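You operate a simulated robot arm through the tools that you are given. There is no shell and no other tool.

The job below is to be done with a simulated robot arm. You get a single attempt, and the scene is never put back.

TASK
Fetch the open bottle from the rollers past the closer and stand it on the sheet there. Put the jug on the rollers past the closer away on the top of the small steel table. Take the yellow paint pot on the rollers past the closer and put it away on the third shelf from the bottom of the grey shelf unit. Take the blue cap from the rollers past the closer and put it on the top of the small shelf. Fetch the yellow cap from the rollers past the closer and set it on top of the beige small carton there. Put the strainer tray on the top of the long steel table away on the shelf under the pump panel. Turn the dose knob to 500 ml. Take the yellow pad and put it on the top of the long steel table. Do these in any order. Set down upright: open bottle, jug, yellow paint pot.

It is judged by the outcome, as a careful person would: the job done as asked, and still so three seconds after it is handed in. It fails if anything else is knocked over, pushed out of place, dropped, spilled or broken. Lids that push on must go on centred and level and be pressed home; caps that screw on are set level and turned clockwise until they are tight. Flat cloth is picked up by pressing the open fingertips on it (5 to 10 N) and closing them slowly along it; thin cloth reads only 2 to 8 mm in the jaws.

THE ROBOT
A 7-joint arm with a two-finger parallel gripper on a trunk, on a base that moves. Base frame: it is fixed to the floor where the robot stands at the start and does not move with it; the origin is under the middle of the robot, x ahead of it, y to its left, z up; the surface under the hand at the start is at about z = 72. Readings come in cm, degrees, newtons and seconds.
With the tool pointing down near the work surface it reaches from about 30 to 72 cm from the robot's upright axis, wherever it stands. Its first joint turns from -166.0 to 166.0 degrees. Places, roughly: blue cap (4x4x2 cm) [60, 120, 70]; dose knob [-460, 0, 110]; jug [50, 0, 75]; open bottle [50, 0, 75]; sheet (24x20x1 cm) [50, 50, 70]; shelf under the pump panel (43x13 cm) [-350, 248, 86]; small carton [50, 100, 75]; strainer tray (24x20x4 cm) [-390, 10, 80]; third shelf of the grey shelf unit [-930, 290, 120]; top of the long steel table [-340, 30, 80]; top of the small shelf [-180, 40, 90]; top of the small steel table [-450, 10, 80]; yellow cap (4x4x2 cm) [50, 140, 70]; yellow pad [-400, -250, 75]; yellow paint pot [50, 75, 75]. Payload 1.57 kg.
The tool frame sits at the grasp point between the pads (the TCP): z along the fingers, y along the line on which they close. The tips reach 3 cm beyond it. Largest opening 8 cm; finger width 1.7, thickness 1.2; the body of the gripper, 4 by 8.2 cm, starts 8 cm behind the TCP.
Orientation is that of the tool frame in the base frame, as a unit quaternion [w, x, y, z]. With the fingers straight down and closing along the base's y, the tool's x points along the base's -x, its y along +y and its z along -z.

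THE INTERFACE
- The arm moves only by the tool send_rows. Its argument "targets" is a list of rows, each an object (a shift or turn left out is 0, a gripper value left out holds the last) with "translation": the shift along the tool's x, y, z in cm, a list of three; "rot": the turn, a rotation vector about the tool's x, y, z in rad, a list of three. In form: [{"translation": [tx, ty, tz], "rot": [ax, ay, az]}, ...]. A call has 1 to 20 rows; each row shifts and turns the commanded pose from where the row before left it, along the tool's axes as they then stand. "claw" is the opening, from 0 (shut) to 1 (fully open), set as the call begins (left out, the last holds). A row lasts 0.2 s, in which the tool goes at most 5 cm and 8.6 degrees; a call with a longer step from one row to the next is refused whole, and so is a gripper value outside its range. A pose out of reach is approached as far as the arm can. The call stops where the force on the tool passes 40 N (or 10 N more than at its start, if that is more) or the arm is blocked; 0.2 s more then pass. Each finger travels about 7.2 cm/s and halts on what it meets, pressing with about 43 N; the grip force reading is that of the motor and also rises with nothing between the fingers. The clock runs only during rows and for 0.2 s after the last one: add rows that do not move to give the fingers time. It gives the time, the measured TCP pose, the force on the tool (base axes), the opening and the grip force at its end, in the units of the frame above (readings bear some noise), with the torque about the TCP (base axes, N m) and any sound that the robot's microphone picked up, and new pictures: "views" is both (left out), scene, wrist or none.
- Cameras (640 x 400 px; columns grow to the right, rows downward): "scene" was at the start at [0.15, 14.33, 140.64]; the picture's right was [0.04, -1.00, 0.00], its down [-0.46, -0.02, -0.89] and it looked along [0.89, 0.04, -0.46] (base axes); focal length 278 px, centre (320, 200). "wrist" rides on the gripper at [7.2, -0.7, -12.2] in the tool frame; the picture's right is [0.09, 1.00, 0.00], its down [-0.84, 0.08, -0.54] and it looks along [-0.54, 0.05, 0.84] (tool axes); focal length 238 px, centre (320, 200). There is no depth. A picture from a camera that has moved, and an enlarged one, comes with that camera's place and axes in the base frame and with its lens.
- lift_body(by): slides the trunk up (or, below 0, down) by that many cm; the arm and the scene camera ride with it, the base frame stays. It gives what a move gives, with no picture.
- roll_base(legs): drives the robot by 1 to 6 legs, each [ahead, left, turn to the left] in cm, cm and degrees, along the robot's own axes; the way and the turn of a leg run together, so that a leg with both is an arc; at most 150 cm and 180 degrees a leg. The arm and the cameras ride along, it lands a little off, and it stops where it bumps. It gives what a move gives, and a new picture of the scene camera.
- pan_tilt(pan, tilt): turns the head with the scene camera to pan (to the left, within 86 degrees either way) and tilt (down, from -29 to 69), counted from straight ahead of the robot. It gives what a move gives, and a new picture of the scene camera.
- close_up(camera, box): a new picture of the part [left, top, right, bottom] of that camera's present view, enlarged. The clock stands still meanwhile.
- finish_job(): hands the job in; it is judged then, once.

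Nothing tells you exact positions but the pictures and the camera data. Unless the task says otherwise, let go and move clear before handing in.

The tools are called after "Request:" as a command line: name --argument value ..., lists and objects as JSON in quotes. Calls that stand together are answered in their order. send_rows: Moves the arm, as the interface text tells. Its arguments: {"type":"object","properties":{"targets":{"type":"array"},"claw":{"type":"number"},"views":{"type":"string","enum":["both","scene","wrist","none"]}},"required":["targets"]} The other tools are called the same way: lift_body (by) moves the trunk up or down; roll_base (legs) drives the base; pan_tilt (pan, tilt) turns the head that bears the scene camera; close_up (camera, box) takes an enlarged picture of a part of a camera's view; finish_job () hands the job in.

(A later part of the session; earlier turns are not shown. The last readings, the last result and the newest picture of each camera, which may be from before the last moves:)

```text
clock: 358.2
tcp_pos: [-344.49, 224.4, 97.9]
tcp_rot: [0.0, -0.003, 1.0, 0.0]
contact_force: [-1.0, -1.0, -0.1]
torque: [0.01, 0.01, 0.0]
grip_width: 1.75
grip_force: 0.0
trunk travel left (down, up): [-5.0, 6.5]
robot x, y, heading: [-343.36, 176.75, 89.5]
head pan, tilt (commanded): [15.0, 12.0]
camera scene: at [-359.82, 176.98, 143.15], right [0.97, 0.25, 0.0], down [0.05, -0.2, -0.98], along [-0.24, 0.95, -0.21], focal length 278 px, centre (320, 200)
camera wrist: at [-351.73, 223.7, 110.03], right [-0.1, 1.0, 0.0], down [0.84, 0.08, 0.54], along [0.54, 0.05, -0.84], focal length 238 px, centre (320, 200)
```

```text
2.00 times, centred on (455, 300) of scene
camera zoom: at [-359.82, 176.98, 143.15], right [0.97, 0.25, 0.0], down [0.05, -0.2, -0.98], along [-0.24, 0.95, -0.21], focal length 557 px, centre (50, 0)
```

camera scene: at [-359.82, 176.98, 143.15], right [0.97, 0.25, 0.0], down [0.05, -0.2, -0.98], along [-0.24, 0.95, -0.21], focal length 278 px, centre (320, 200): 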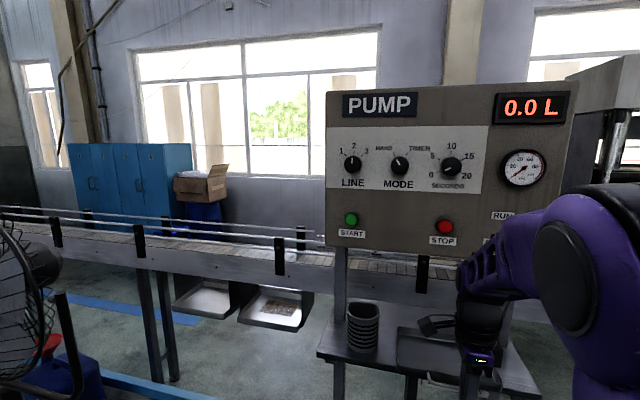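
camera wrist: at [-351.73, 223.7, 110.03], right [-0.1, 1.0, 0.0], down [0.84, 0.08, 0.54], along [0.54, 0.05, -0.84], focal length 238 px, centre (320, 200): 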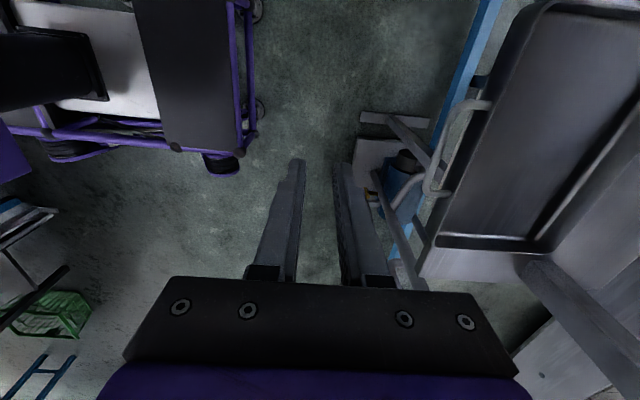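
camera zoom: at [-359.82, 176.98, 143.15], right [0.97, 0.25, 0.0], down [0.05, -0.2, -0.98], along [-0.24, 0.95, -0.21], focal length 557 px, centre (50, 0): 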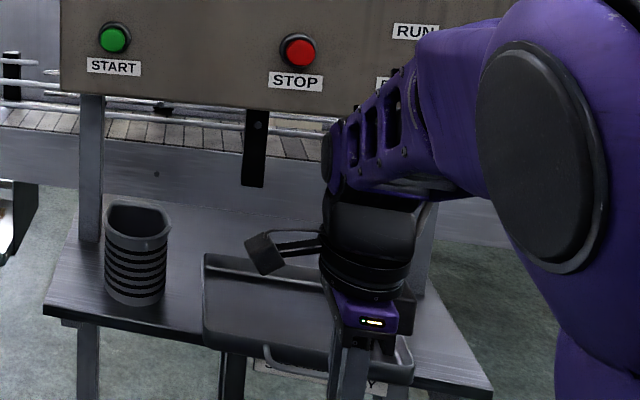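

The tray is on its shelf. Now I'll retract, rotate the gripper back to the standard orientation, and head to the rollers for the jug.

Request:
send_rows --targets '[{"translation": [0, -3, -2]}, {"translation": [0, -2, -3]}, {"translation": [0, 0, -3]}, {"rot": [0, 0, -0.143]}, {"rot": [0, 0, -0.143]}, {"rot": [0, 0, -0.143]}, {"rot": [0, 0, -0.143]}, {"rot": [0, 0, -0.143]}, {"rot": [0, 0, -0.143]}, {"rot": [0, 0, -0.143]}, {"rot": [0, 0, -0.143]}, {"rot": [0, 0, -0.143]}, {"rot": [0, 0, -0.143]}, {"rot": [0, 0, -0.141]}, {"translation": [0, -3, 0]}, {"translation": [0, -4, 0]}, {"translation": [0, -4, 0]}, {"translation": [0, 0, 0]}]' --claw 1 --views "none"

Request:
roll_base --legs '[[-20, 0, 0], [0, 0, -90], [130, 0, 0], [130, 0, 0]]'

Request:
pan_tilt --pan 0 --tilt 25

```text
clock: 362.1
tcp_pos: [-333.34, 219.47, 105.88]
tcp_rot: [0.0, 0.71, -0.704, 0.0]
contact_force: [0.3, 0.6, 0.2]
torque: [0.03, -0.02, 0.02]
grip_width: 8.02
grip_force: 0.1
trunk travel left (down, up): [-5.0, 6.5]
robot x, y, heading: [-343.43, 176.76, 89.4]
head pan, tilt (commanded): [15.0, 12.0]
```

```text
clock: 379.7
tcp_pos: [-43.77, 146.75, 105.81]
tcp_rot: [0.0, -0.007, 1.0, 0.0]
contact_force: [0.0, -0.4, -0.6]
torque: [0.02, 0.01, 0.02]
grip_width: 7.99
grip_force: 0.0
trunk travel left (down, up): [-5.0, 6.5]
robot x, y, heading: [-86.63, 156.53, -0.1]
head pan, tilt (commanded): [15.0, 12.0]
camera scene: at [-86.35, 172.67, 143.15], right [0.26, -0.97, 0.0], down [-0.2, -0.05, -0.98], along [0.95, 0.25, -0.21], focal length 278 px, centre (320, 200)
```

scene: 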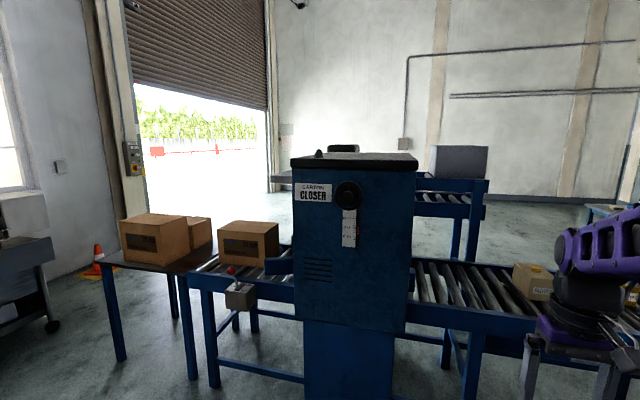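

```text
clock: 380.5
tcp_pos: [-43.72, 146.72, 105.89]
tcp_rot: [0.0, -0.006, 1.0, 0.0]
contact_force: [0.4, 0.4, -0.4]
torque: [0.03, 0.0, 0.0]
grip_width: 8.02
grip_force: 0.1
trunk travel left (down, up): [-5.0, 6.5]
robot x, y, heading: [-86.32, 156.2, 0.1]
head pan, tilt (commanded): [0.0, 25.0]
camera scene: at [-86.14, 170.26, 141.05], right [0.0, -1.0, 0.0], down [-0.42, 0.0, -0.91], along [0.91, 0.0, -0.42], focal length 278 px, centre (320, 200)
```

scene: 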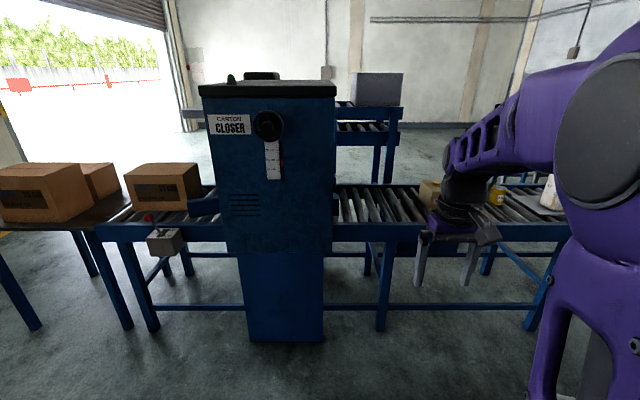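

Request:
roll_base --legs '[[0, -90, 0], [62, 0, 0], [0, -66, 0], [22, 0, 0]]'

Request:
send_rows --targets '[{"translation": [0, 0, 0]}]' --views "wrist"

```text
clock: 400.2
tcp_pos: [39.13, -9.67, 105.73]
tcp_rot: [-0.001, -0.004, 1.0, 0.0]
contact_force: [0.5, 0.2, -0.2]
torque: [-0.01, -0.01, 0.01]
grip_width: 8.02
grip_force: 0.1
trunk travel left (down, up): [-5.0, 6.5]
robot x, y, heading: [-3.7, 0.49, -0.5]
head pan, tilt (commanded): [0.0, 25.0]
camera scene: at [-3.12, 14.22, 141.04], right [-0.01, -1.0, 0.0], down [-0.42, 0.0, -0.91], along [0.91, -0.01, -0.42], focal length 278 px, centre (320, 200)
```

scene: 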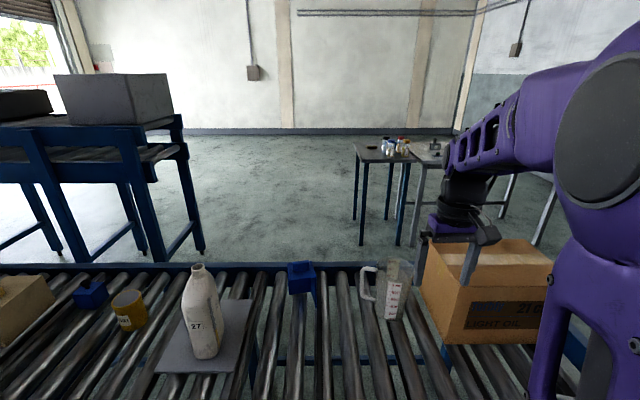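

```text
clock: 400.6
tcp_pos: [39.11, -9.71, 105.76]
tcp_rot: [0.0, -0.003, 1.0, 0.0]
contact_force: [-0.3, -0.3, -0.1]
torque: [0.03, 0.0, -0.01]
grip_width: 7.99
grip_force: 0.1
trunk travel left (down, up): [-5.0, 6.5]
robot x, y, heading: [-3.46, 0.36, -0.5]
head pan, tilt (commanded): [0.0, 25.0]
camera wrist: at [31.9, -10.33, 117.97], right [-0.1, 1.0, 0.0], down [0.84, 0.08, 0.54], along [0.54, 0.05, -0.84], focal length 238 px, centre (320, 200)
```

wrist: 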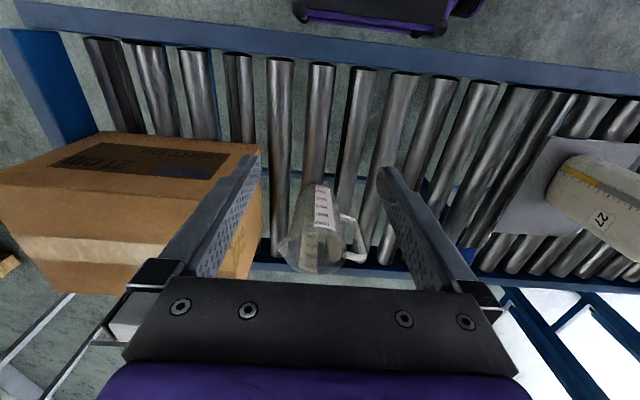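

Request:
close_up --camera "scene" --box '[340, 240, 440, 330]'

Request:
close_up --camera "wrist" --box '[260, 170, 400, 290]'

```text
4.44 times, centred on (390, 285) of scene
camera zoom: at [-3.11, 14.22, 141.04], right [-0.01, -1.0, 0.0], down [-0.42, 0.0, -0.91], along [0.91, -0.01, -0.42], focal length 1237 px, centre (9, -178)
```

zoom: 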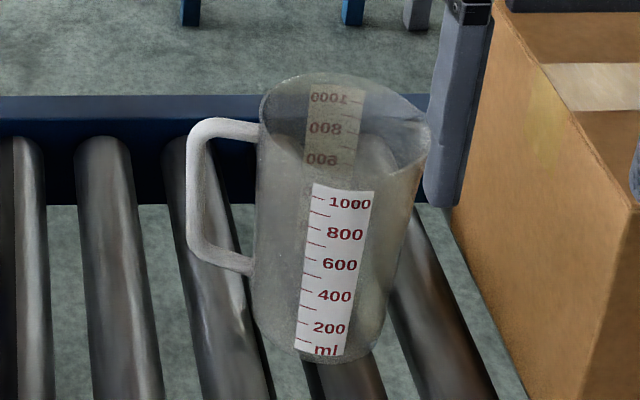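

```text
3.33 times, centred on (330, 230) of wrist
camera zoom: at [31.9, -10.33, 117.97], right [-0.1, 1.0, 0.0], down [0.84, 0.08, 0.54], along [0.54, 0.05, -0.84], focal length 794 px, centre (287, 100)
```

zoom: 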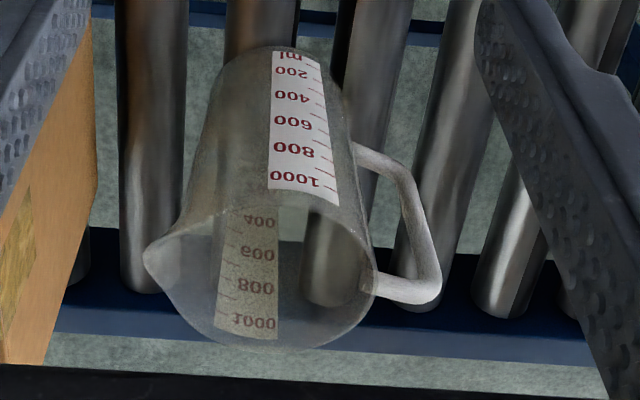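

The jug's handle bar is near [64, 0.4], z 76–87, rim z≈90. I'll rotate the gripper 90° to close along x and straddle the handle from above.

Request:
roll_base --legs '[[3.5, 0, 0]]'

Request:
pan_tilt --pan 60 --tilt 30

Request:
send_rows --targets '[{"rot": [0, 0, 0.143]}, {"rot": [0, 0, 0.143]}, {"rot": [0, 0, 0.143]}, {"rot": [0, 0, 0.143]}, {"rot": [0, 0, 0.143]}, {"rot": [0, 0, 0.143]}, {"rot": [0, 0, 0.143]}, {"rot": [0, 0, 0.143]}, {"rot": [0, 0, 0.143]}, {"rot": [0, 0, 0.143]}, {"rot": [0, 0, 0.141]}, {"translation": [0, 0, 0]}]' --claw 0.6 --views "wrist"

```text
clock: 401.4
tcp_pos: [42.55, -9.7, 105.8]
tcp_rot: [0.001, -0.004, 1.0, -0.001]
contact_force: [0.2, 0.6, 0.3]
torque: [0.02, 0.02, 0.0]
grip_width: 8.02
grip_force: 0.0
trunk travel left (down, up): [-5.0, 6.5]
robot x, y, heading: [0.12, 0.18, -0.4]
head pan, tilt (commanded): [0.0, 25.0]
camera scene: at [0.35, 14.19, 141.04], right [-0.01, -1.0, 0.0], down [-0.42, 0.0, -0.91], along [0.91, -0.01, -0.42], focal length 278 px, centre (320, 200)
```

scene: 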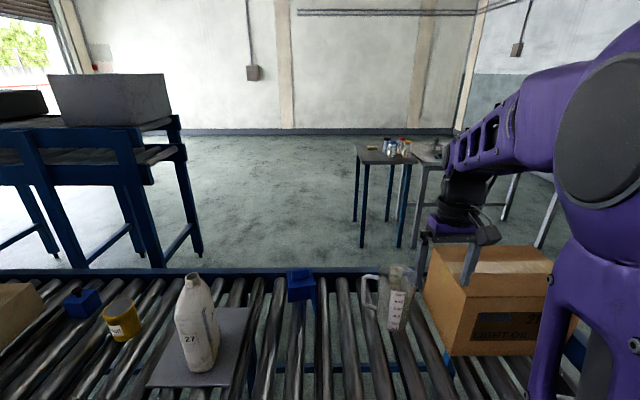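

```text
clock: 402.7
tcp_pos: [42.65, -9.66, 105.86]
tcp_rot: [0.001, -0.003, 1.0, 0.0]
contact_force: [-0.5, 0.8, -0.4]
torque: [-0.02, -0.02, 0.01]
grip_width: 8.02
grip_force: 0.1
trunk travel left (down, up): [-5.0, 6.5]
robot x, y, heading: [0.16, 0.17, -0.6]
head pan, tilt (commanded): [60.0, 30.0]
camera scene: at [-4.26, 22.06, 140.25], right [0.86, -0.51, 0.0], down [-0.25, -0.43, -0.87], along [0.44, 0.75, -0.5], focal length 278 px, centre (320, 200)
```

scene: 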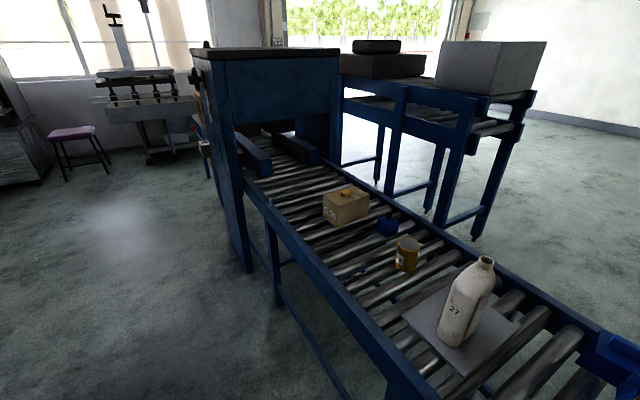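

```text
clock: 405.3
tcp_pos: [42.54, -9.65, 105.82]
tcp_rot: [0.0, 0.705, 0.709, 0.0]
contact_force: [-0.1, -0.1, -0.1]
torque: [0.01, -0.01, -0.01]
grip_width: 4.81
grip_force: 0.2
trunk travel left (down, up): [-5.0, 6.5]
robot x, y, heading: [0.41, 0.23, -0.7]
head pan, tilt (commanded): [60.0, 30.0]
camera wrist: at [41.86, -2.43, 117.98], right [1.0, 0.1, 0.0], down [0.08, -0.84, 0.54], along [0.05, -0.54, -0.84], focal length 238 px, centre (320, 200)
```

wrist: 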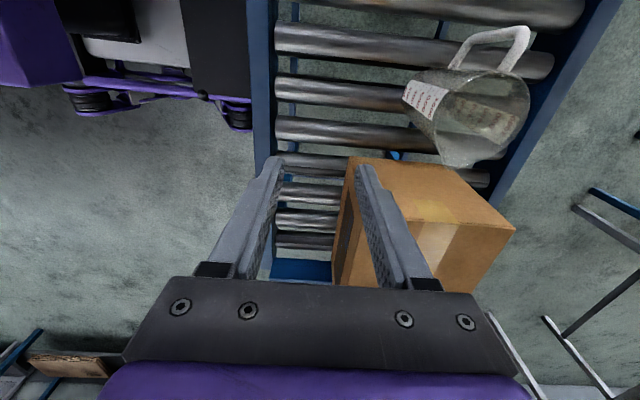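

Request:
send_rows --targets '[{"translation": [2, 3, 0]}, {"translation": [2, 4, 0]}, {"translation": [2, 4, 0]}, {"translation": [2, 4, 0]}, {"translation": [1.5, 4, 1]}, {"translation": [0.6, 2.4, 2]}, {"translation": [0, 0, 2]}, {"translation": [0, 0, 0]}, {"translation": [0, 0, 0]}]' --claw 0.5 --views "both"

Request:
close_up --camera "wrist" --box '[240, 80, 400, 240]'

```text
clock: 407.3
tcp_pos: [63.69, 0.56, 100.82]
tcp_rot: [0.001, 0.704, 0.71, 0.0]
contact_force: [0.3, 0.0, -0.4]
torque: [0.0, 0.02, -0.04]
grip_width: 4.01
grip_force: 0.1
trunk travel left (down, up): [-5.0, 6.5]
robot x, y, heading: [-0.4, 0.01, -0.5]
head pan, tilt (commanded): [60.0, 30.0]
camera scene: at [-4.26, 22.06, 140.24], right [0.86, -0.51, 0.0], down [-0.25, -0.43, -0.87], along [0.44, 0.75, -0.5], focal length 278 px, centre (320, 200)
camera wrist: at [63.06, 7.73, 113.01], right [1.0, 0.1, 0.0], down [0.08, -0.84, 0.54], along [0.05, -0.54, -0.84], focal length 238 px, centre (320, 200)
```

scene: 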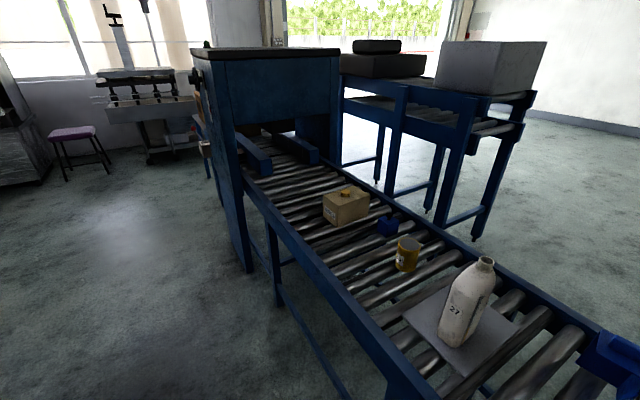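
wrist: 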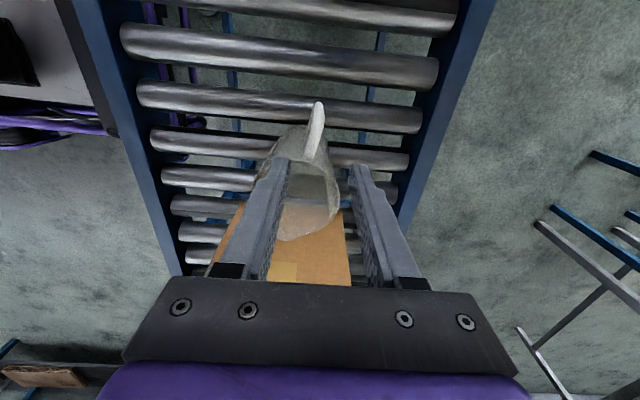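

```text
2.50 times, centred on (320, 160) of wrist
camera zoom: at [63.06, 7.73, 113.01], right [1.0, 0.1, 0.0], down [0.08, -0.84, 0.54], along [0.05, -0.54, -0.84], focal length 596 px, centre (320, 300)
```

zoom: 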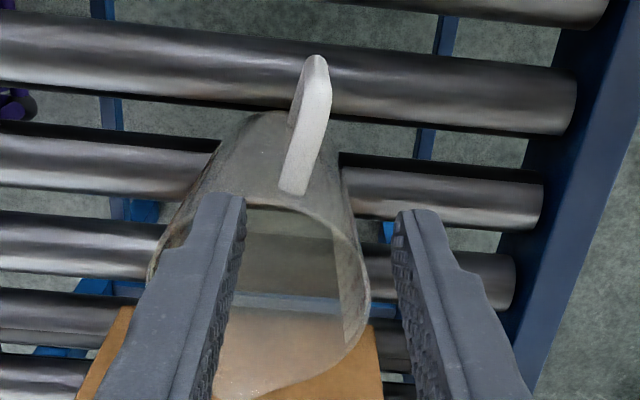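

The handle plane is turned about 13° toward +x. I'll align to it and descend with the fingers straddling the handle.

Request:
send_rows --targets '[{"translation": [0.4, 0, 0], "rot": [0, 0, 0.11]}, {"rot": [0, 0, 0.11]}, {"translation": [0, 0, 3]}, {"translation": [0, 0, 3]}, {"translation": [0, 0, 2]}, {"translation": [0, 0, 0]}, {"translation": [0, 0, 0]}]' --claw 0.5 --views "wrist"

Request:
close_up --camera "wrist" --box '[240, 80, 400, 240]'

```text
clock: 408.9
tcp_pos: [63.92, 0.98, 92.89]
tcp_rot: [0.001, 0.778, 0.628, 0.0]
contact_force: [-0.1, 0.2, 0.6]
torque: [0.0, -0.01, 0.04]
grip_width: 3.99
grip_force: 0.2
trunk travel left (down, up): [-5.0, 6.5]
robot x, y, heading: [-0.12, 0.04, -0.6]
head pan, tilt (commanded): [60.0, 30.0]
camera wrist: at [64.8, 8.09, 104.98], right [0.99, -0.12, 0.0], down [-0.1, -0.83, 0.54], along [-0.07, -0.54, -0.84], focal length 238 px, centre (320, 200)
```

wrist: 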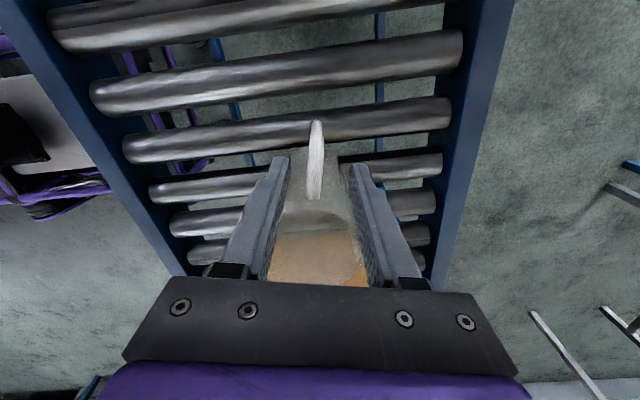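

```text
2.50 times, centred on (320, 160) of wrist
camera zoom: at [64.8, 8.09, 104.98], right [0.99, -0.12, 0.0], down [-0.1, -0.83, 0.54], along [-0.07, -0.54, -0.84], focal length 596 px, centre (320, 300)
```

zoom: 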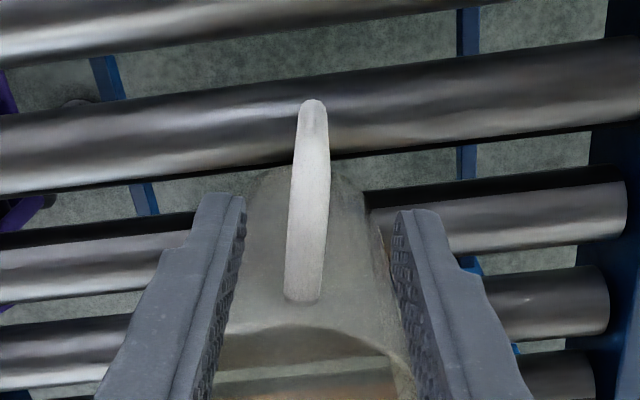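

The fingers straddle the handle's outer bar nicely. Descending to grip it.

Request:
send_rows --targets '[{"translation": [0, -0.2, 2]}, {"translation": [0, 0, 2]}, {"translation": [0, 0, 2]}, {"translation": [0, 0, 2]}, {"translation": [0, 0, 1.5]}, {"translation": [0, 0, 1]}, {"translation": [0, 0, 0]}]' --claw 0.5 --views "wrist"

```text
clock: 410.5
tcp_pos: [63.67, 0.98, 82.21]
tcp_rot: [0.0, 0.779, 0.628, 0.0]
contact_force: [-0.7, 0.6, -0.2]
torque: [0.03, 0.0, 0.0]
grip_width: 4.02
grip_force: 0.1
trunk travel left (down, up): [-5.0, 6.5]
robot x, y, heading: [0.05, 0.18, -0.5]
head pan, tilt (commanded): [60.0, 30.0]
camera wrist: at [64.59, 8.21, 94.49], right [0.99, -0.12, 0.0], down [-0.1, -0.83, 0.54], along [-0.07, -0.54, -0.84], focal length 238 px, centre (320, 200)
```

wrist: 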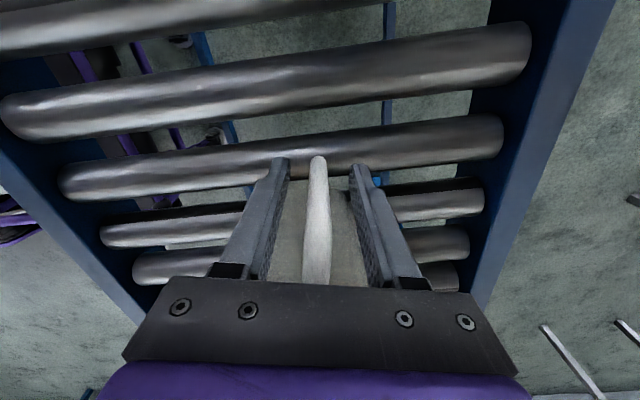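

Request:
send_rows --targets '[{"translation": [0, 0, 0]}, {"translation": [0, 0, 0]}, {"translation": [0, 0, 0]}, {"translation": [0, 0, 0]}]' --claw 0 --views "wrist"

Request:
send_rows --targets '[{"translation": [0, 0, -0.5]}, {"translation": [0, 0, -1]}, {"translation": [0, 0, -1]}, {"translation": [0, 0, -0.5]}, {"translation": [0, 0, 0]}, {"translation": [0, 0, 0]}]' --views "wrist"

```text
clock: 411.5
tcp_pos: [63.64, 1.1, 82.4]
tcp_rot: [0.0, 0.778, 0.628, 0.0]
contact_force: [0.2, -0.2, 1.2]
torque: [0.07, 0.0, 0.0]
grip_width: 1.27
grip_force: 29.2
trunk travel left (down, up): [-5.0, 6.5]
robot x, y, heading: [0.13, 0.15, -0.5]
head pan, tilt (commanded): [60.0, 30.0]
camera wrist: at [64.59, 8.21, 94.5], right [0.99, -0.12, 0.0], down [-0.1, -0.83, 0.54], along [-0.07, -0.54, -0.84], focal length 238 px, centre (320, 200)
```

wrist: 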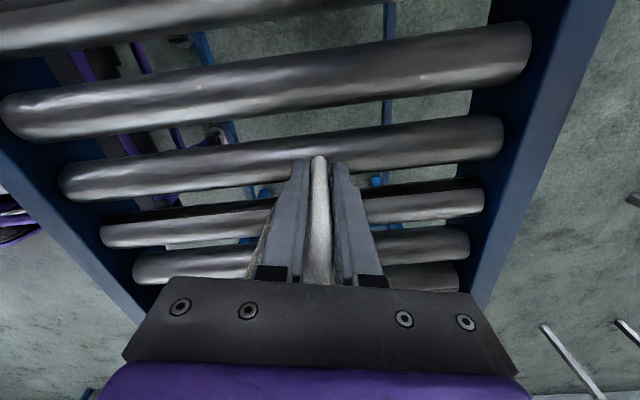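

```text
clock: 412.9
tcp_pos: [63.63, 1.02, 85.4]
tcp_rot: [0.0, 0.778, 0.628, 0.0]
contact_force: [-0.4, 0.8, -0.6]
torque: [0.11, 0.0, -0.01]
grip_width: 1.23
grip_force: 29.4
trunk travel left (down, up): [-5.0, 6.5]
robot x, y, heading: [-0.52, 0.8, -0.6]
head pan, tilt (commanded): [60.0, 30.0]
camera wrist: at [64.6, 8.22, 97.49], right [0.99, -0.12, 0.0], down [-0.1, -0.83, 0.54], along [-0.07, -0.54, -0.84], focal length 238 px, centre (320, 200)
```

wrist: 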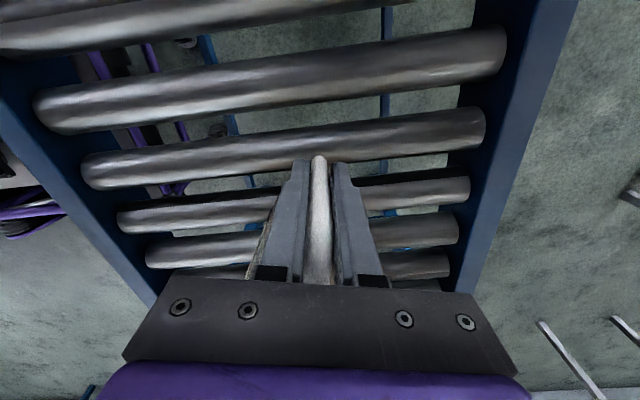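

Request:
send_rows --targets '[{"translation": [0, 0, -2]}, {"translation": [0, 0, -3]}, {"translation": [0, 0, -3]}, {"translation": [0, 0, -3]}, {"translation": [0, 0, -2]}, {"translation": [0, 0, 0]}]' --views "none"

Request:
pan_tilt --pan 20 --tilt 30

```text
clock: 414.3
tcp_pos: [63.73, 1.19, 98.41]
tcp_rot: [0.0, 0.779, 0.627, 0.001]
contact_force: [0.4, 0.1, -0.5]
torque: [0.1, -0.02, 0.01]
grip_width: 1.28
grip_force: 29.8
trunk travel left (down, up): [-5.0, 6.5]
robot x, y, heading: [-0.07, 0.26, -0.5]
head pan, tilt (commanded): [60.0, 30.0]
```

```text
clock: 415.4
tcp_pos: [63.85, 1.08, 98.29]
tcp_rot: [0.0, 0.779, 0.627, 0.0]
contact_force: [0.6, -1.1, -0.6]
torque: [0.12, -0.02, -0.05]
grip_width: 1.28
grip_force: 29.8
trunk travel left (down, up): [-5.0, 6.5]
robot x, y, heading: [0.18, 0.28, -0.4]
head pan, tilt (commanded): [20.0, 30.0]
camera scene: at [-0.32, 17.29, 140.25], right [0.33, -0.94, 0.0], down [-0.47, -0.17, -0.87], along [0.82, 0.29, -0.5], focal length 278 px, centre (320, 200)
```

scene: 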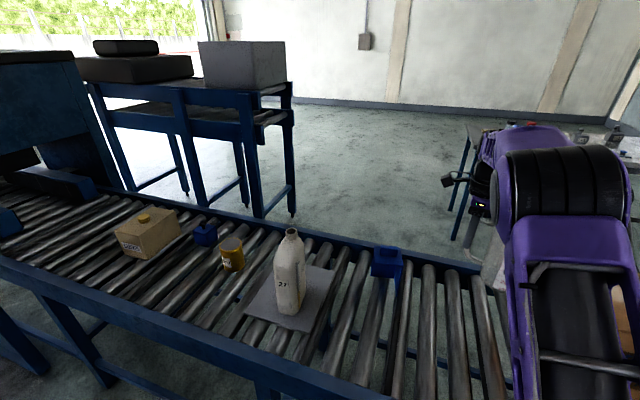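

Request:
send_rows --targets '[{"translation": [0, 0, -3]}, {"translation": [0, -1, -3]}, {"translation": [-0.6, -3, -1]}, {"translation": [-0.8, -3.5, 0]}, {"translation": [-0.8, -3.5, 0]}, {"translation": [-0.8, -3.5, 0]}, {"translation": [-0.8, -3.5, 0]}, {"translation": [-0.6, -2.5, 0]}, {"translation": [-0.3, -1, 0]}, {"translation": [0, 0, 0]}, {"translation": [0, 0, 0]}]' --views "both"

```text
clock: 417.8
tcp_pos: [41.76, 0.94, 105.18]
tcp_rot: [-0.001, 0.778, 0.628, -0.001]
contact_force: [-0.3, -0.5, -0.8]
torque: [0.1, -0.01, -0.01]
grip_width: 1.29
grip_force: 29.0
trunk travel left (down, up): [-5.0, 6.5]
robot x, y, heading: [0.25, 0.18, -0.8]
head pan, tilt (commanded): [20.0, 30.0]
camera scene: at [-0.14, 16.91, 140.48], right [0.29, -0.96, 0.0], down [-0.46, -0.14, -0.88], along [0.84, 0.26, -0.48], focal length 278 px, centre (320, 200)
camera wrist: at [42.6, 8.15, 117.34], right [0.99, -0.12, 0.0], down [-0.1, -0.83, 0.54], along [-0.07, -0.54, -0.84], focal length 238 px, centre (320, 200)
```

scene: 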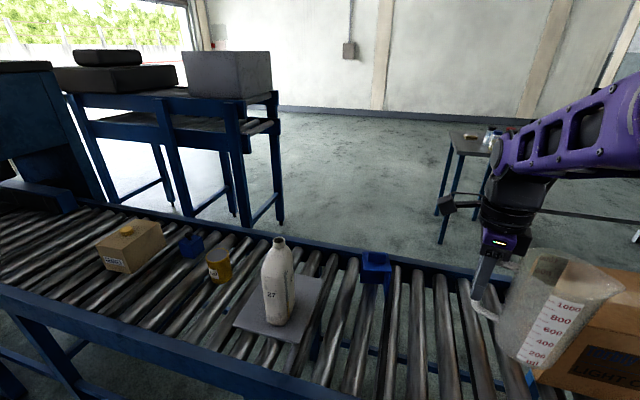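
wrist: 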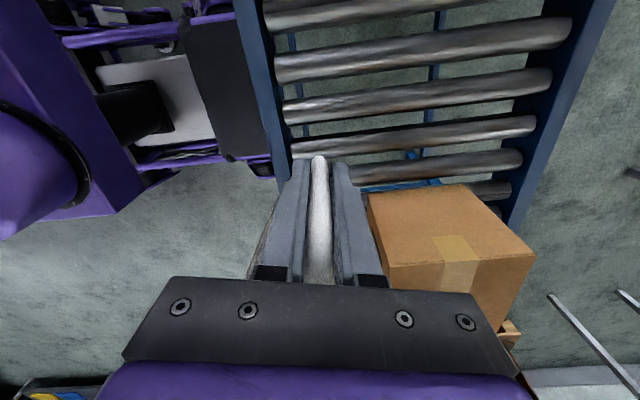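

The jug is held. Now I'll drive to the south aisle and back along it to the small steel table.

Request:
roll_base --legs '[[-26, 0, 0], [0, -100, 0], [-142, 0, 0], [-142, 0, 0], [-142, 0, 0]]'

Request:
roll_base --legs '[[0, 0, 90]]'

Request:
pan_tilt --pan 20 --tilt 30

```text
clock: 449.3
tcp_pos: [-414.41, -96.95, 105.25]
tcp_rot: [0.0, 0.775, 0.632, 0.0]
contact_force: [-0.1, 0.0, -1.6]
torque: [0.12, -0.02, -0.01]
grip_width: 1.25
grip_force: 29.3
trunk travel left (down, up): [-5.0, 6.5]
robot x, y, heading: [-456.0, -98.12, 0.2]
head pan, tilt (commanded): [20.0, 30.0]
camera scene: at [-456.5, -81.55, 140.4], right [0.29, -0.96, 0.0], down [-0.46, -0.14, -0.87], along [0.84, 0.26, -0.48], focal length 278 px, centre (320, 200)
```

scene: 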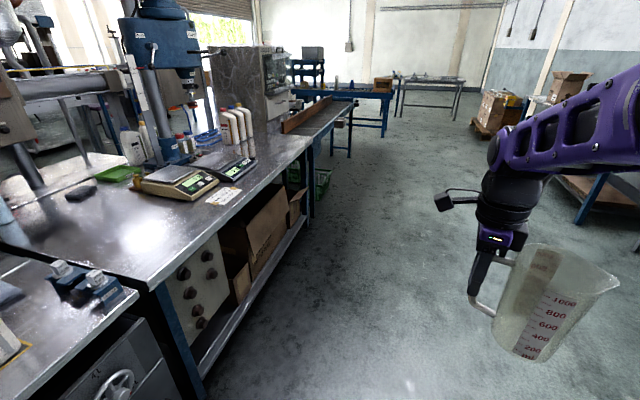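

```text
clock: 453.6
tcp_pos: [-457.16, -56.44, 105.21]
tcp_rot: [0.0, 0.105, 0.994, 0.0]
contact_force: [-0.2, 0.9, -0.6]
torque: [0.03, 0.11, 0.0]
grip_width: 1.28
grip_force: 29.7
trunk travel left (down, up): [-5.0, 6.5]
robot x, y, heading: [-456.23, -97.93, 89.6]
head pan, tilt (commanded): [20.0, 30.0]
camera scene: at [-472.79, -98.41, 140.4], right [0.96, 0.29, 0.0], down [0.14, -0.47, -0.87], along [-0.25, 0.84, -0.49], focal length 278 px, centre (320, 200)
```

scene: 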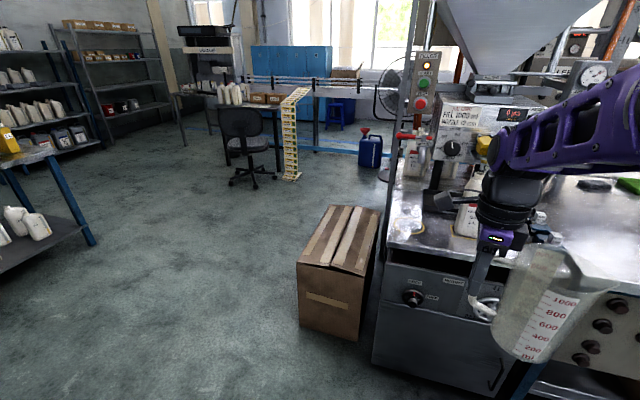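

```text
clock: 454.2
tcp_pos: [-457.11, -56.51, 105.14]
tcp_rot: [0.0, 0.105, 0.994, -0.001]
contact_force: [-0.6, -0.1, -1.2]
torque: [0.05, 0.12, 0.01]
grip_width: 1.26
grip_force: 29.6
trunk travel left (down, up): [-5.0, 6.5]
robot x, y, heading: [-456.49, -98.17, 89.5]
head pan, tilt (commanded): [20.0, 30.0]
camera scene: at [-472.83, -98.42, 140.37], right [0.96, 0.29, 0.0], down [0.14, -0.47, -0.87], along [-0.25, 0.84, -0.49], focal length 278 px, centre (320, 200)
```

scene: 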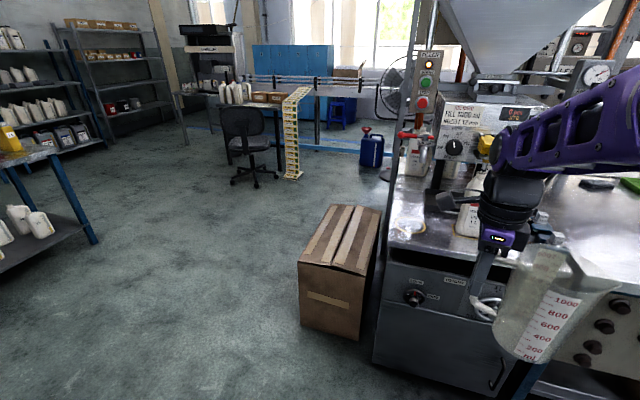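

At the small steel table. The orange circle under the drain is free; I'll turn the hand so the jug is ahead of it (handle toward me), then slide it in low from the front.

Request:
pan_tilt --pan 75 --tilt 30

Request:
send_rows --targets '[{"rot": [0, 0, -0.12]}, {"rot": [0, 0, -0.12]}, {"rot": [0, 0, -0.12]}, {"rot": [0, 0, -0.12]}, {"rot": [0, 0, -0.12]}, {"rot": [0, 0, -0.12]}, {"rot": [0, 0, -0.12]}, {"rot": [0, 0, -0.12]}, {"rot": [0, 0, -0.12]}, {"rot": [0, 0, -0.12]}, {"rot": [0, 0, -0.12]}, {"rot": [0, 0, -0.12]}, {"rot": [0, 0, -0.12]}, {"translation": [0, 0, 0]}, {"translation": [0, 0, 0]}]' --views "wrist"

```text
clock: 455.5
tcp_pos: [-457.01, -56.45, 105.08]
tcp_rot: [0.0, 0.105, 0.995, -0.002]
contact_force: [0.7, -0.4, -2.2]
torque: [0.01, 0.09, 0.02]
grip_width: 1.3
grip_force: 29.1
trunk travel left (down, up): [-5.0, 6.5]
robot x, y, heading: [-455.92, -98.3, 89.8]
head pan, tilt (commanded): [75.0, 30.0]
camera scene: at [-472.88, -98.44, 140.39], right [0.96, 0.3, 0.0], down [0.14, -0.46, -0.87], along [-0.26, 0.83, -0.49], focal length 278 px, centre (320, 200)
```

scene: 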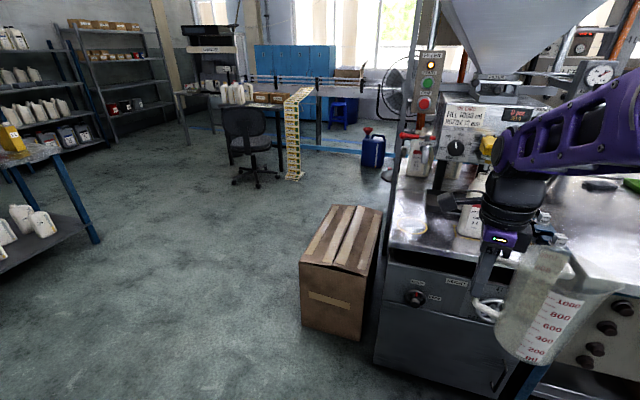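

```text
clock: 458.7
tcp_pos: [-457.16, -56.31, 105.27]
tcp_rot: [-0.001, -0.626, 0.78, -0.001]
contact_force: [0.0, 0.6, -1.4]
torque: [-0.11, -0.01, 0.02]
grip_width: 1.28
grip_force: 29.8
trunk travel left (down, up): [-5.0, 6.5]
robot x, y, heading: [-456.21, -97.97, 89.6]
head pan, tilt (commanded): [75.0, 30.0]
camera wrist: at [-457.94, -63.48, 117.39], right [-0.99, 0.13, 0.0], down [0.11, 0.83, 0.54], along [0.07, 0.54, -0.84], focal length 238 px, centre (320, 200)
```

wrist: 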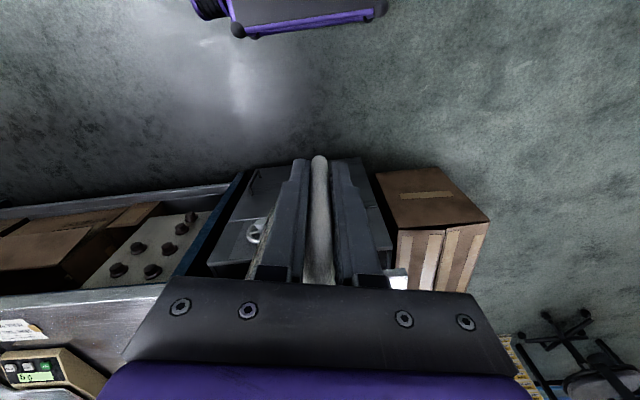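

Request:
pan_tilt --pan 30 --tilt 35

Request:
close_up --camera "scene" --box '[380, 140, 620, 400]'

```text
clock: 459.8
tcp_pos: [-457.06, -56.43, 105.23]
tcp_rot: [-0.001, -0.626, 0.78, -0.001]
contact_force: [-0.5, 0.4, -0.7]
torque: [-0.08, 0.03, 0.03]
grip_width: 1.26
grip_force: 29.8
trunk travel left (down, up): [-5.0, 6.5]
robot x, y, heading: [-456.13, -98.17, 89.8]
head pan, tilt (commanded): [30.0, 35.0]
camera scene: at [-472.88, -98.44, 140.37], right [0.96, 0.3, 0.0], down [0.14, -0.47, -0.87], along [-0.26, 0.83, -0.49], focal length 278 px, centre (320, 200)
```

scene: 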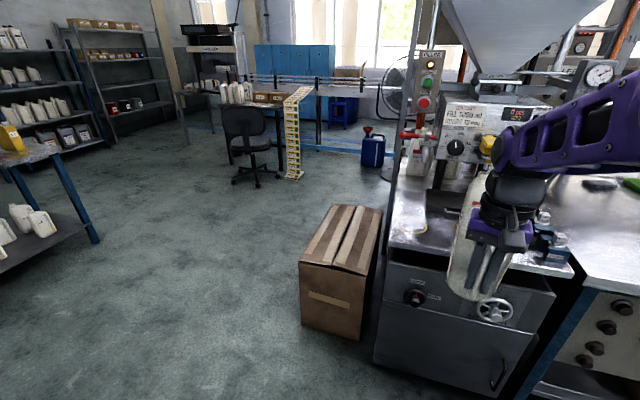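

```text
1.54 times, centred on (500, 270) of scene
camera zoom: at [-472.88, -98.44, 140.37], right [0.96, 0.3, 0.0], down [0.14, -0.47, -0.87], along [-0.26, 0.83, -0.49], focal length 428 px, centre (43, 92)
```

zoom: 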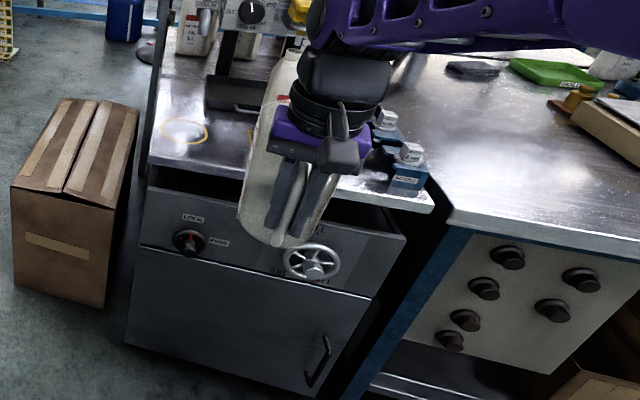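

I'll line up in x, lower the jug to just above table height while still in front, then drive it in.

Request:
send_rows --targets '[{"translation": [0, 0, 3]}, {"translation": [0, 0, 3]}, {"translation": [0, 0, 3]}, {"translation": [0, 0, 1]}, {"translation": [0, 0, 0]}]' --views "none"

Request:
roll_base --legs '[[0, 7.6, 0], [26, 0, 0]]'

Request:
send_rows --targets '[{"translation": [0, 0, 0]}]' --views "both"

```text
clock: 461.0
tcp_pos: [-457.01, -56.3, 95.28]
tcp_rot: [0.0, -0.627, 0.779, 0.0]
contact_force: [0.3, -0.5, -0.6]
torque: [-0.1, 0.02, 0.04]
grip_width: 1.28
grip_force: 29.5
trunk travel left (down, up): [-5.0, 6.5]
robot x, y, heading: [-455.9, -98.25, 89.8]
head pan, tilt (commanded): [30.0, 35.0]
```

```text
clock: 463.9
tcp_pos: [-464.72, -30.71, 95.18]
tcp_rot: [0.0, -0.626, 0.78, 0.001]
contact_force: [0.0, -0.3, -0.8]
torque: [-0.07, 0.01, 0.04]
grip_width: 1.29
grip_force: 29.7
trunk travel left (down, up): [-5.0, 6.5]
robot x, y, heading: [-463.93, -72.42, 90.1]
head pan, tilt (commanded): [30.0, 35.0]
camera scene: at [-482.11, -73.74, 139.47], right [0.87, 0.5, 0.0], down [0.29, -0.5, -0.82], along [-0.41, 0.71, -0.57], focal length 278 px, centre (320, 200)
```

scene: 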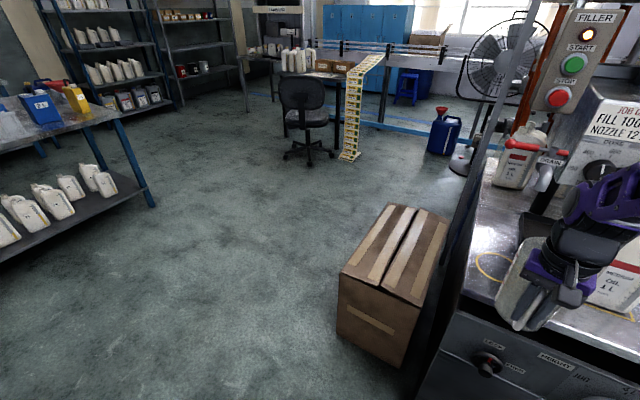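

```text
clock: 464.3
tcp_pos: [-464.64, -30.61, 95.33]
tcp_rot: [0.0, -0.626, 0.78, 0.0]
contact_force: [-0.2, -0.1, -0.7]
torque: [-0.09, 0.0, 0.02]
grip_width: 1.26
grip_force: 29.8
trunk travel left (down, up): [-5.0, 6.5]
robot x, y, heading: [-463.45, -72.08, 90.0]
head pan, tilt (commanded): [30.0, 35.0]
camera scene: at [-482.11, -73.73, 139.47], right [0.87, 0.5, 0.0], down [0.29, -0.5, -0.82], along [-0.41, 0.71, -0.57], focal length 278 px, centre (320, 200)
camera wrist: at [-465.55, -37.79, 107.4], right [-0.99, 0.13, 0.0], down [0.11, 0.83, 0.54], along [0.07, 0.54, -0.84], focal length 238 px, centre (320, 200)
```

scene: 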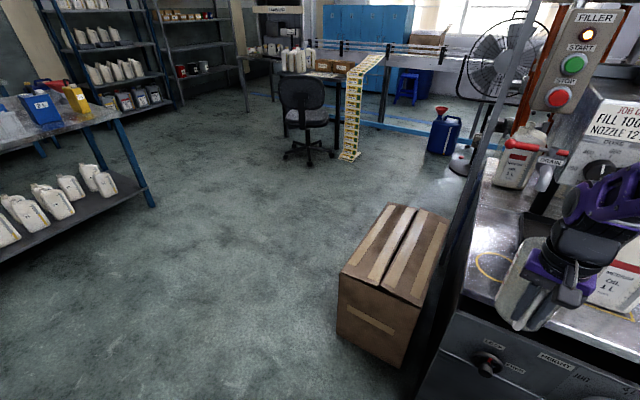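
wrist: 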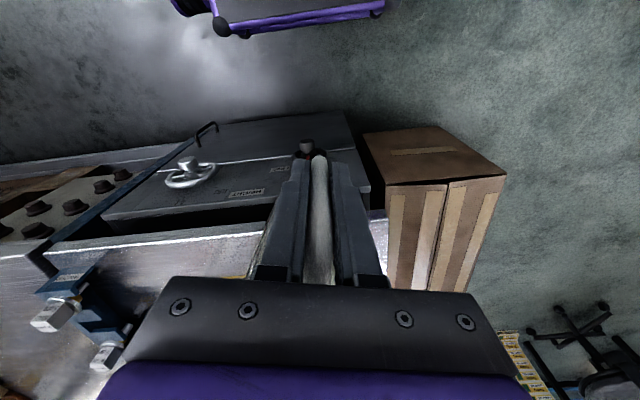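

Request:
close_up --camera "scene" --box '[440, 120, 640, 370]'

```text
1.60 times, centred on (540, 245) of scene
camera zoom: at [-482.11, -73.73, 139.47], right [0.87, 0.5, 0.0], down [0.29, -0.5, -0.82], along [-0.41, 0.71, -0.57], focal length 446 px, centre (-32, 128)
```

zoom: 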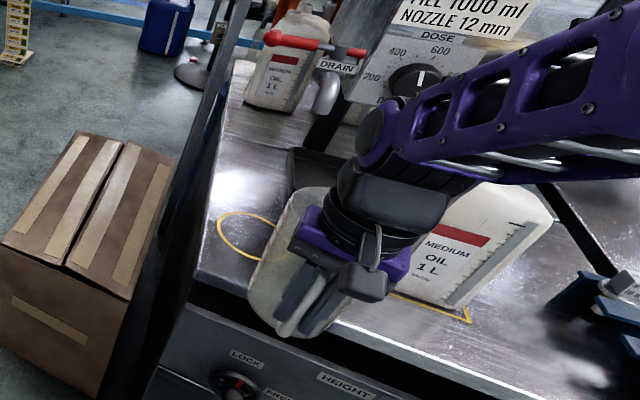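

Jug is in front of the table edge. I'll lower it to about 2 cm above table height and slide it forward under the drain level.

Request:
send_rows --targets '[{"translation": [0, 0, 1]}, {"translation": [0, 0, 1]}, {"translation": [0, 0, 0.7]}, {"translation": [0, 0, 0]}]' --views "none"

Request:
send_rows --targets '[{"translation": [-1, -0.2, 0]}, {"translation": [-2, -0.4, 0]}, {"translation": [-2, -0.4, 0]}, {"translation": [-2, -0.4, 0]}, {"translation": [-2, -0.4, 0]}, {"translation": [0, 0, 0]}]' --views "scene"

Request:
close_up --camera "scene" --box '[440, 120, 640, 370]'

```text
clock: 465.3
tcp_pos: [-464.6, -30.64, 92.47]
tcp_rot: [0.0, -0.626, 0.78, 0.0]
contact_force: [1.0, 0.8, -0.8]
torque: [-0.13, 0.02, 0.01]
grip_width: 1.27
grip_force: 29.5
trunk travel left (down, up): [-5.0, 6.5]
robot x, y, heading: [-463.74, -72.43, 89.6]
head pan, tilt (commanded): [30.0, 35.0]
```

```text
clock: 466.7
tcp_pos: [-461.11, -22.16, 92.59]
tcp_rot: [0.0, -0.626, 0.78, 0.0]
contact_force: [-0.6, -0.3, -0.3]
torque: [-0.08, 0.02, 0.02]
grip_width: 1.28
grip_force: 29.6
trunk travel left (down, up): [-5.0, 6.5]
robot x, y, heading: [-463.45, -72.25, 89.9]
head pan, tilt (commanded): [30.0, 35.0]
camera scene: at [-482.11, -73.73, 139.47], right [0.87, 0.5, 0.0], down [0.29, -0.5, -0.82], along [-0.41, 0.71, -0.57], focal length 278 px, centre (320, 200)
```

scene: 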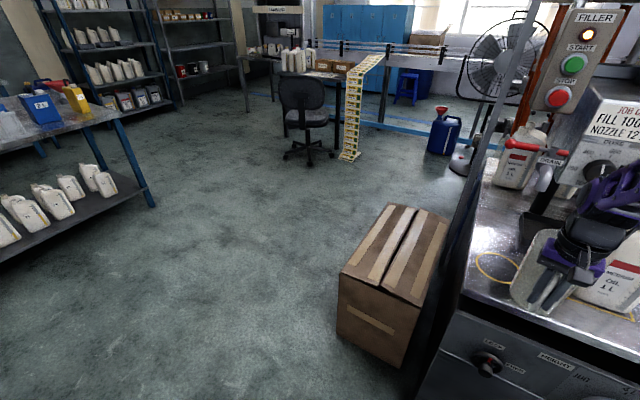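

```text
1.60 times, centred on (540, 245) of scene
camera zoom: at [-482.11, -73.73, 139.47], right [0.87, 0.5, 0.0], down [0.29, -0.5, -0.82], along [-0.41, 0.71, -0.57], focal length 446 px, centre (-32, 128)
```

zoom: 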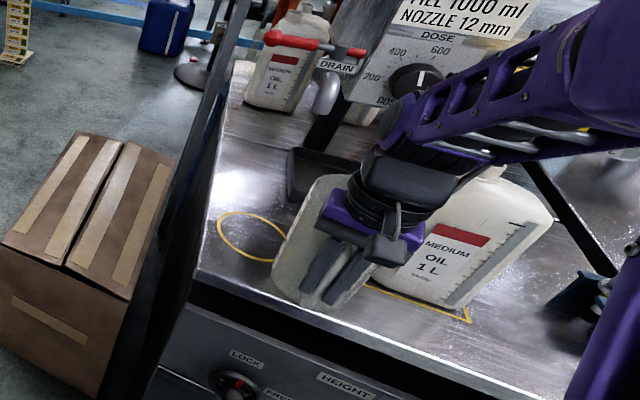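

I drifted right a bit; I'll shift back left, then go straight forward.

Request:
send_rows --targets '[{"translation": [0.4, 1.76, 0]}, {"translation": [0.38, 1.76, 0]}, {"translation": [-1.5, 0.33, 0]}, {"translation": [-2, 0.44, 0]}, {"translation": [-2, 0.44, 0]}, {"translation": [-1.5, 0.33, 0]}, {"translation": [0, 0, 0]}, {"translation": [0, 0, 0]}]' --views "scene"

Request:
close_up --camera "scene" --box '[440, 120, 640, 370]'

```text
clock: 468.5
tcp_pos: [-464.55, -14.92, 92.5]
tcp_rot: [0.0, -0.625, 0.78, -0.001]
contact_force: [0.2, 0.1, -0.7]
torque: [-0.1, 0.03, 0.0]
grip_width: 1.25
grip_force: 30.0
trunk travel left (down, up): [-5.0, 6.5]
robot x, y, heading: [-464.22, -72.25, 89.8]
head pan, tilt (commanded): [30.0, 35.0]
camera scene: at [-482.11, -73.73, 139.47], right [0.87, 0.5, 0.0], down [0.29, -0.5, -0.82], along [-0.41, 0.71, -0.57], focal length 278 px, centre (320, 200)
```

scene: 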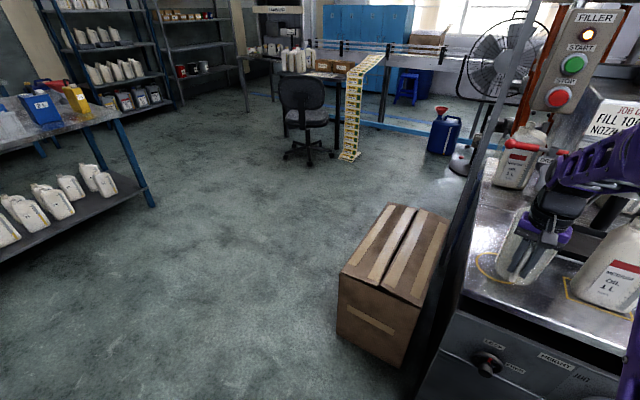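

```text
1.60 times, centred on (540, 245) of scene
camera zoom: at [-482.11, -73.73, 139.47], right [0.87, 0.5, 0.0], down [0.29, -0.5, -0.82], along [-0.41, 0.71, -0.57], focal length 446 px, centre (-32, 128)
```

zoom: 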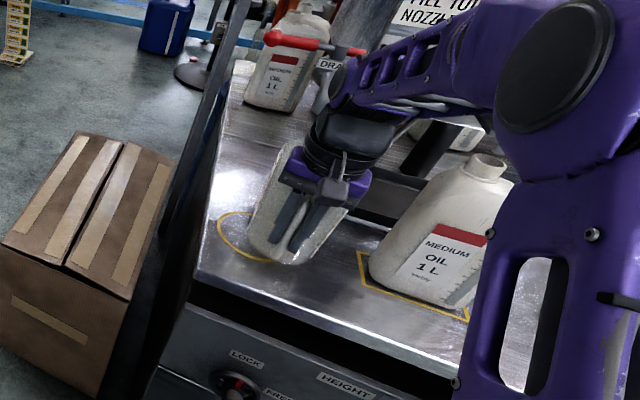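

The jug is over the circle area. Lowering until it touches the table.

Request:
send_rows --targets '[{"translation": [0, 0, 0.5]}, {"translation": [0, 0, 0.4]}, {"translation": [0, 0, 0.3]}, {"translation": [0, 0, 0.2]}, {"translation": [0, 0, 0]}]' --views "none"

```text
clock: 469.7
tcp_pos: [-464.59, -14.96, 91.12]
tcp_rot: [0.0, -0.627, 0.779, 0.0]
contact_force: [-0.3, 0.0, -1.6]
torque: [-0.12, 0.02, 0.0]
grip_width: 1.27
grip_force: 29.6
trunk travel left (down, up): [-5.0, 6.5]
robot x, y, heading: [-464.03, -72.38, 89.7]
head pan, tilt (commanded): [30.0, 35.0]
```

Request:
send_rows --targets '[{"translation": [0, 0, 0.2]}, {"translation": [0, 0, 0.2]}, {"translation": [0, 0, 0.2]}, {"translation": [0, 0, 0]}]' --views "none"

```text
clock: 470.7
tcp_pos: [-464.5, -15.12, 90.57]
tcp_rot: [-0.001, -0.626, 0.779, 0.0]
contact_force: [0.2, -0.1, -1.2]
torque: [-0.1, 0.04, 0.0]
grip_width: 1.28
grip_force: 28.8
trunk travel left (down, up): [-5.0, 6.5]
robot x, y, heading: [-463.64, -72.28, 89.8]
head pan, tilt (commanded): [30.0, 35.0]
```

Request:
send_rows --targets '[{"translation": [0, 0, 0.2]}, {"translation": [0, 0, 0.2]}, {"translation": [0, 0, 0.2]}, {"translation": [0, 0, 0]}]' --views "none"

```text
clock: 471.7
tcp_pos: [-464.63, -15.03, 90.13]
tcp_rot: [0.001, -0.626, 0.78, 0.002]
contact_force: [-1.2, -5.7, 21.3]
torque: [0.48, -0.21, -0.04]
grip_width: 1.32
grip_force: 30.0
trunk travel left (down, up): [-5.0, 6.5]
robot x, y, heading: [-463.76, -72.22, 89.9]
head pan, tilt (commanded): [30.0, 35.0]
```

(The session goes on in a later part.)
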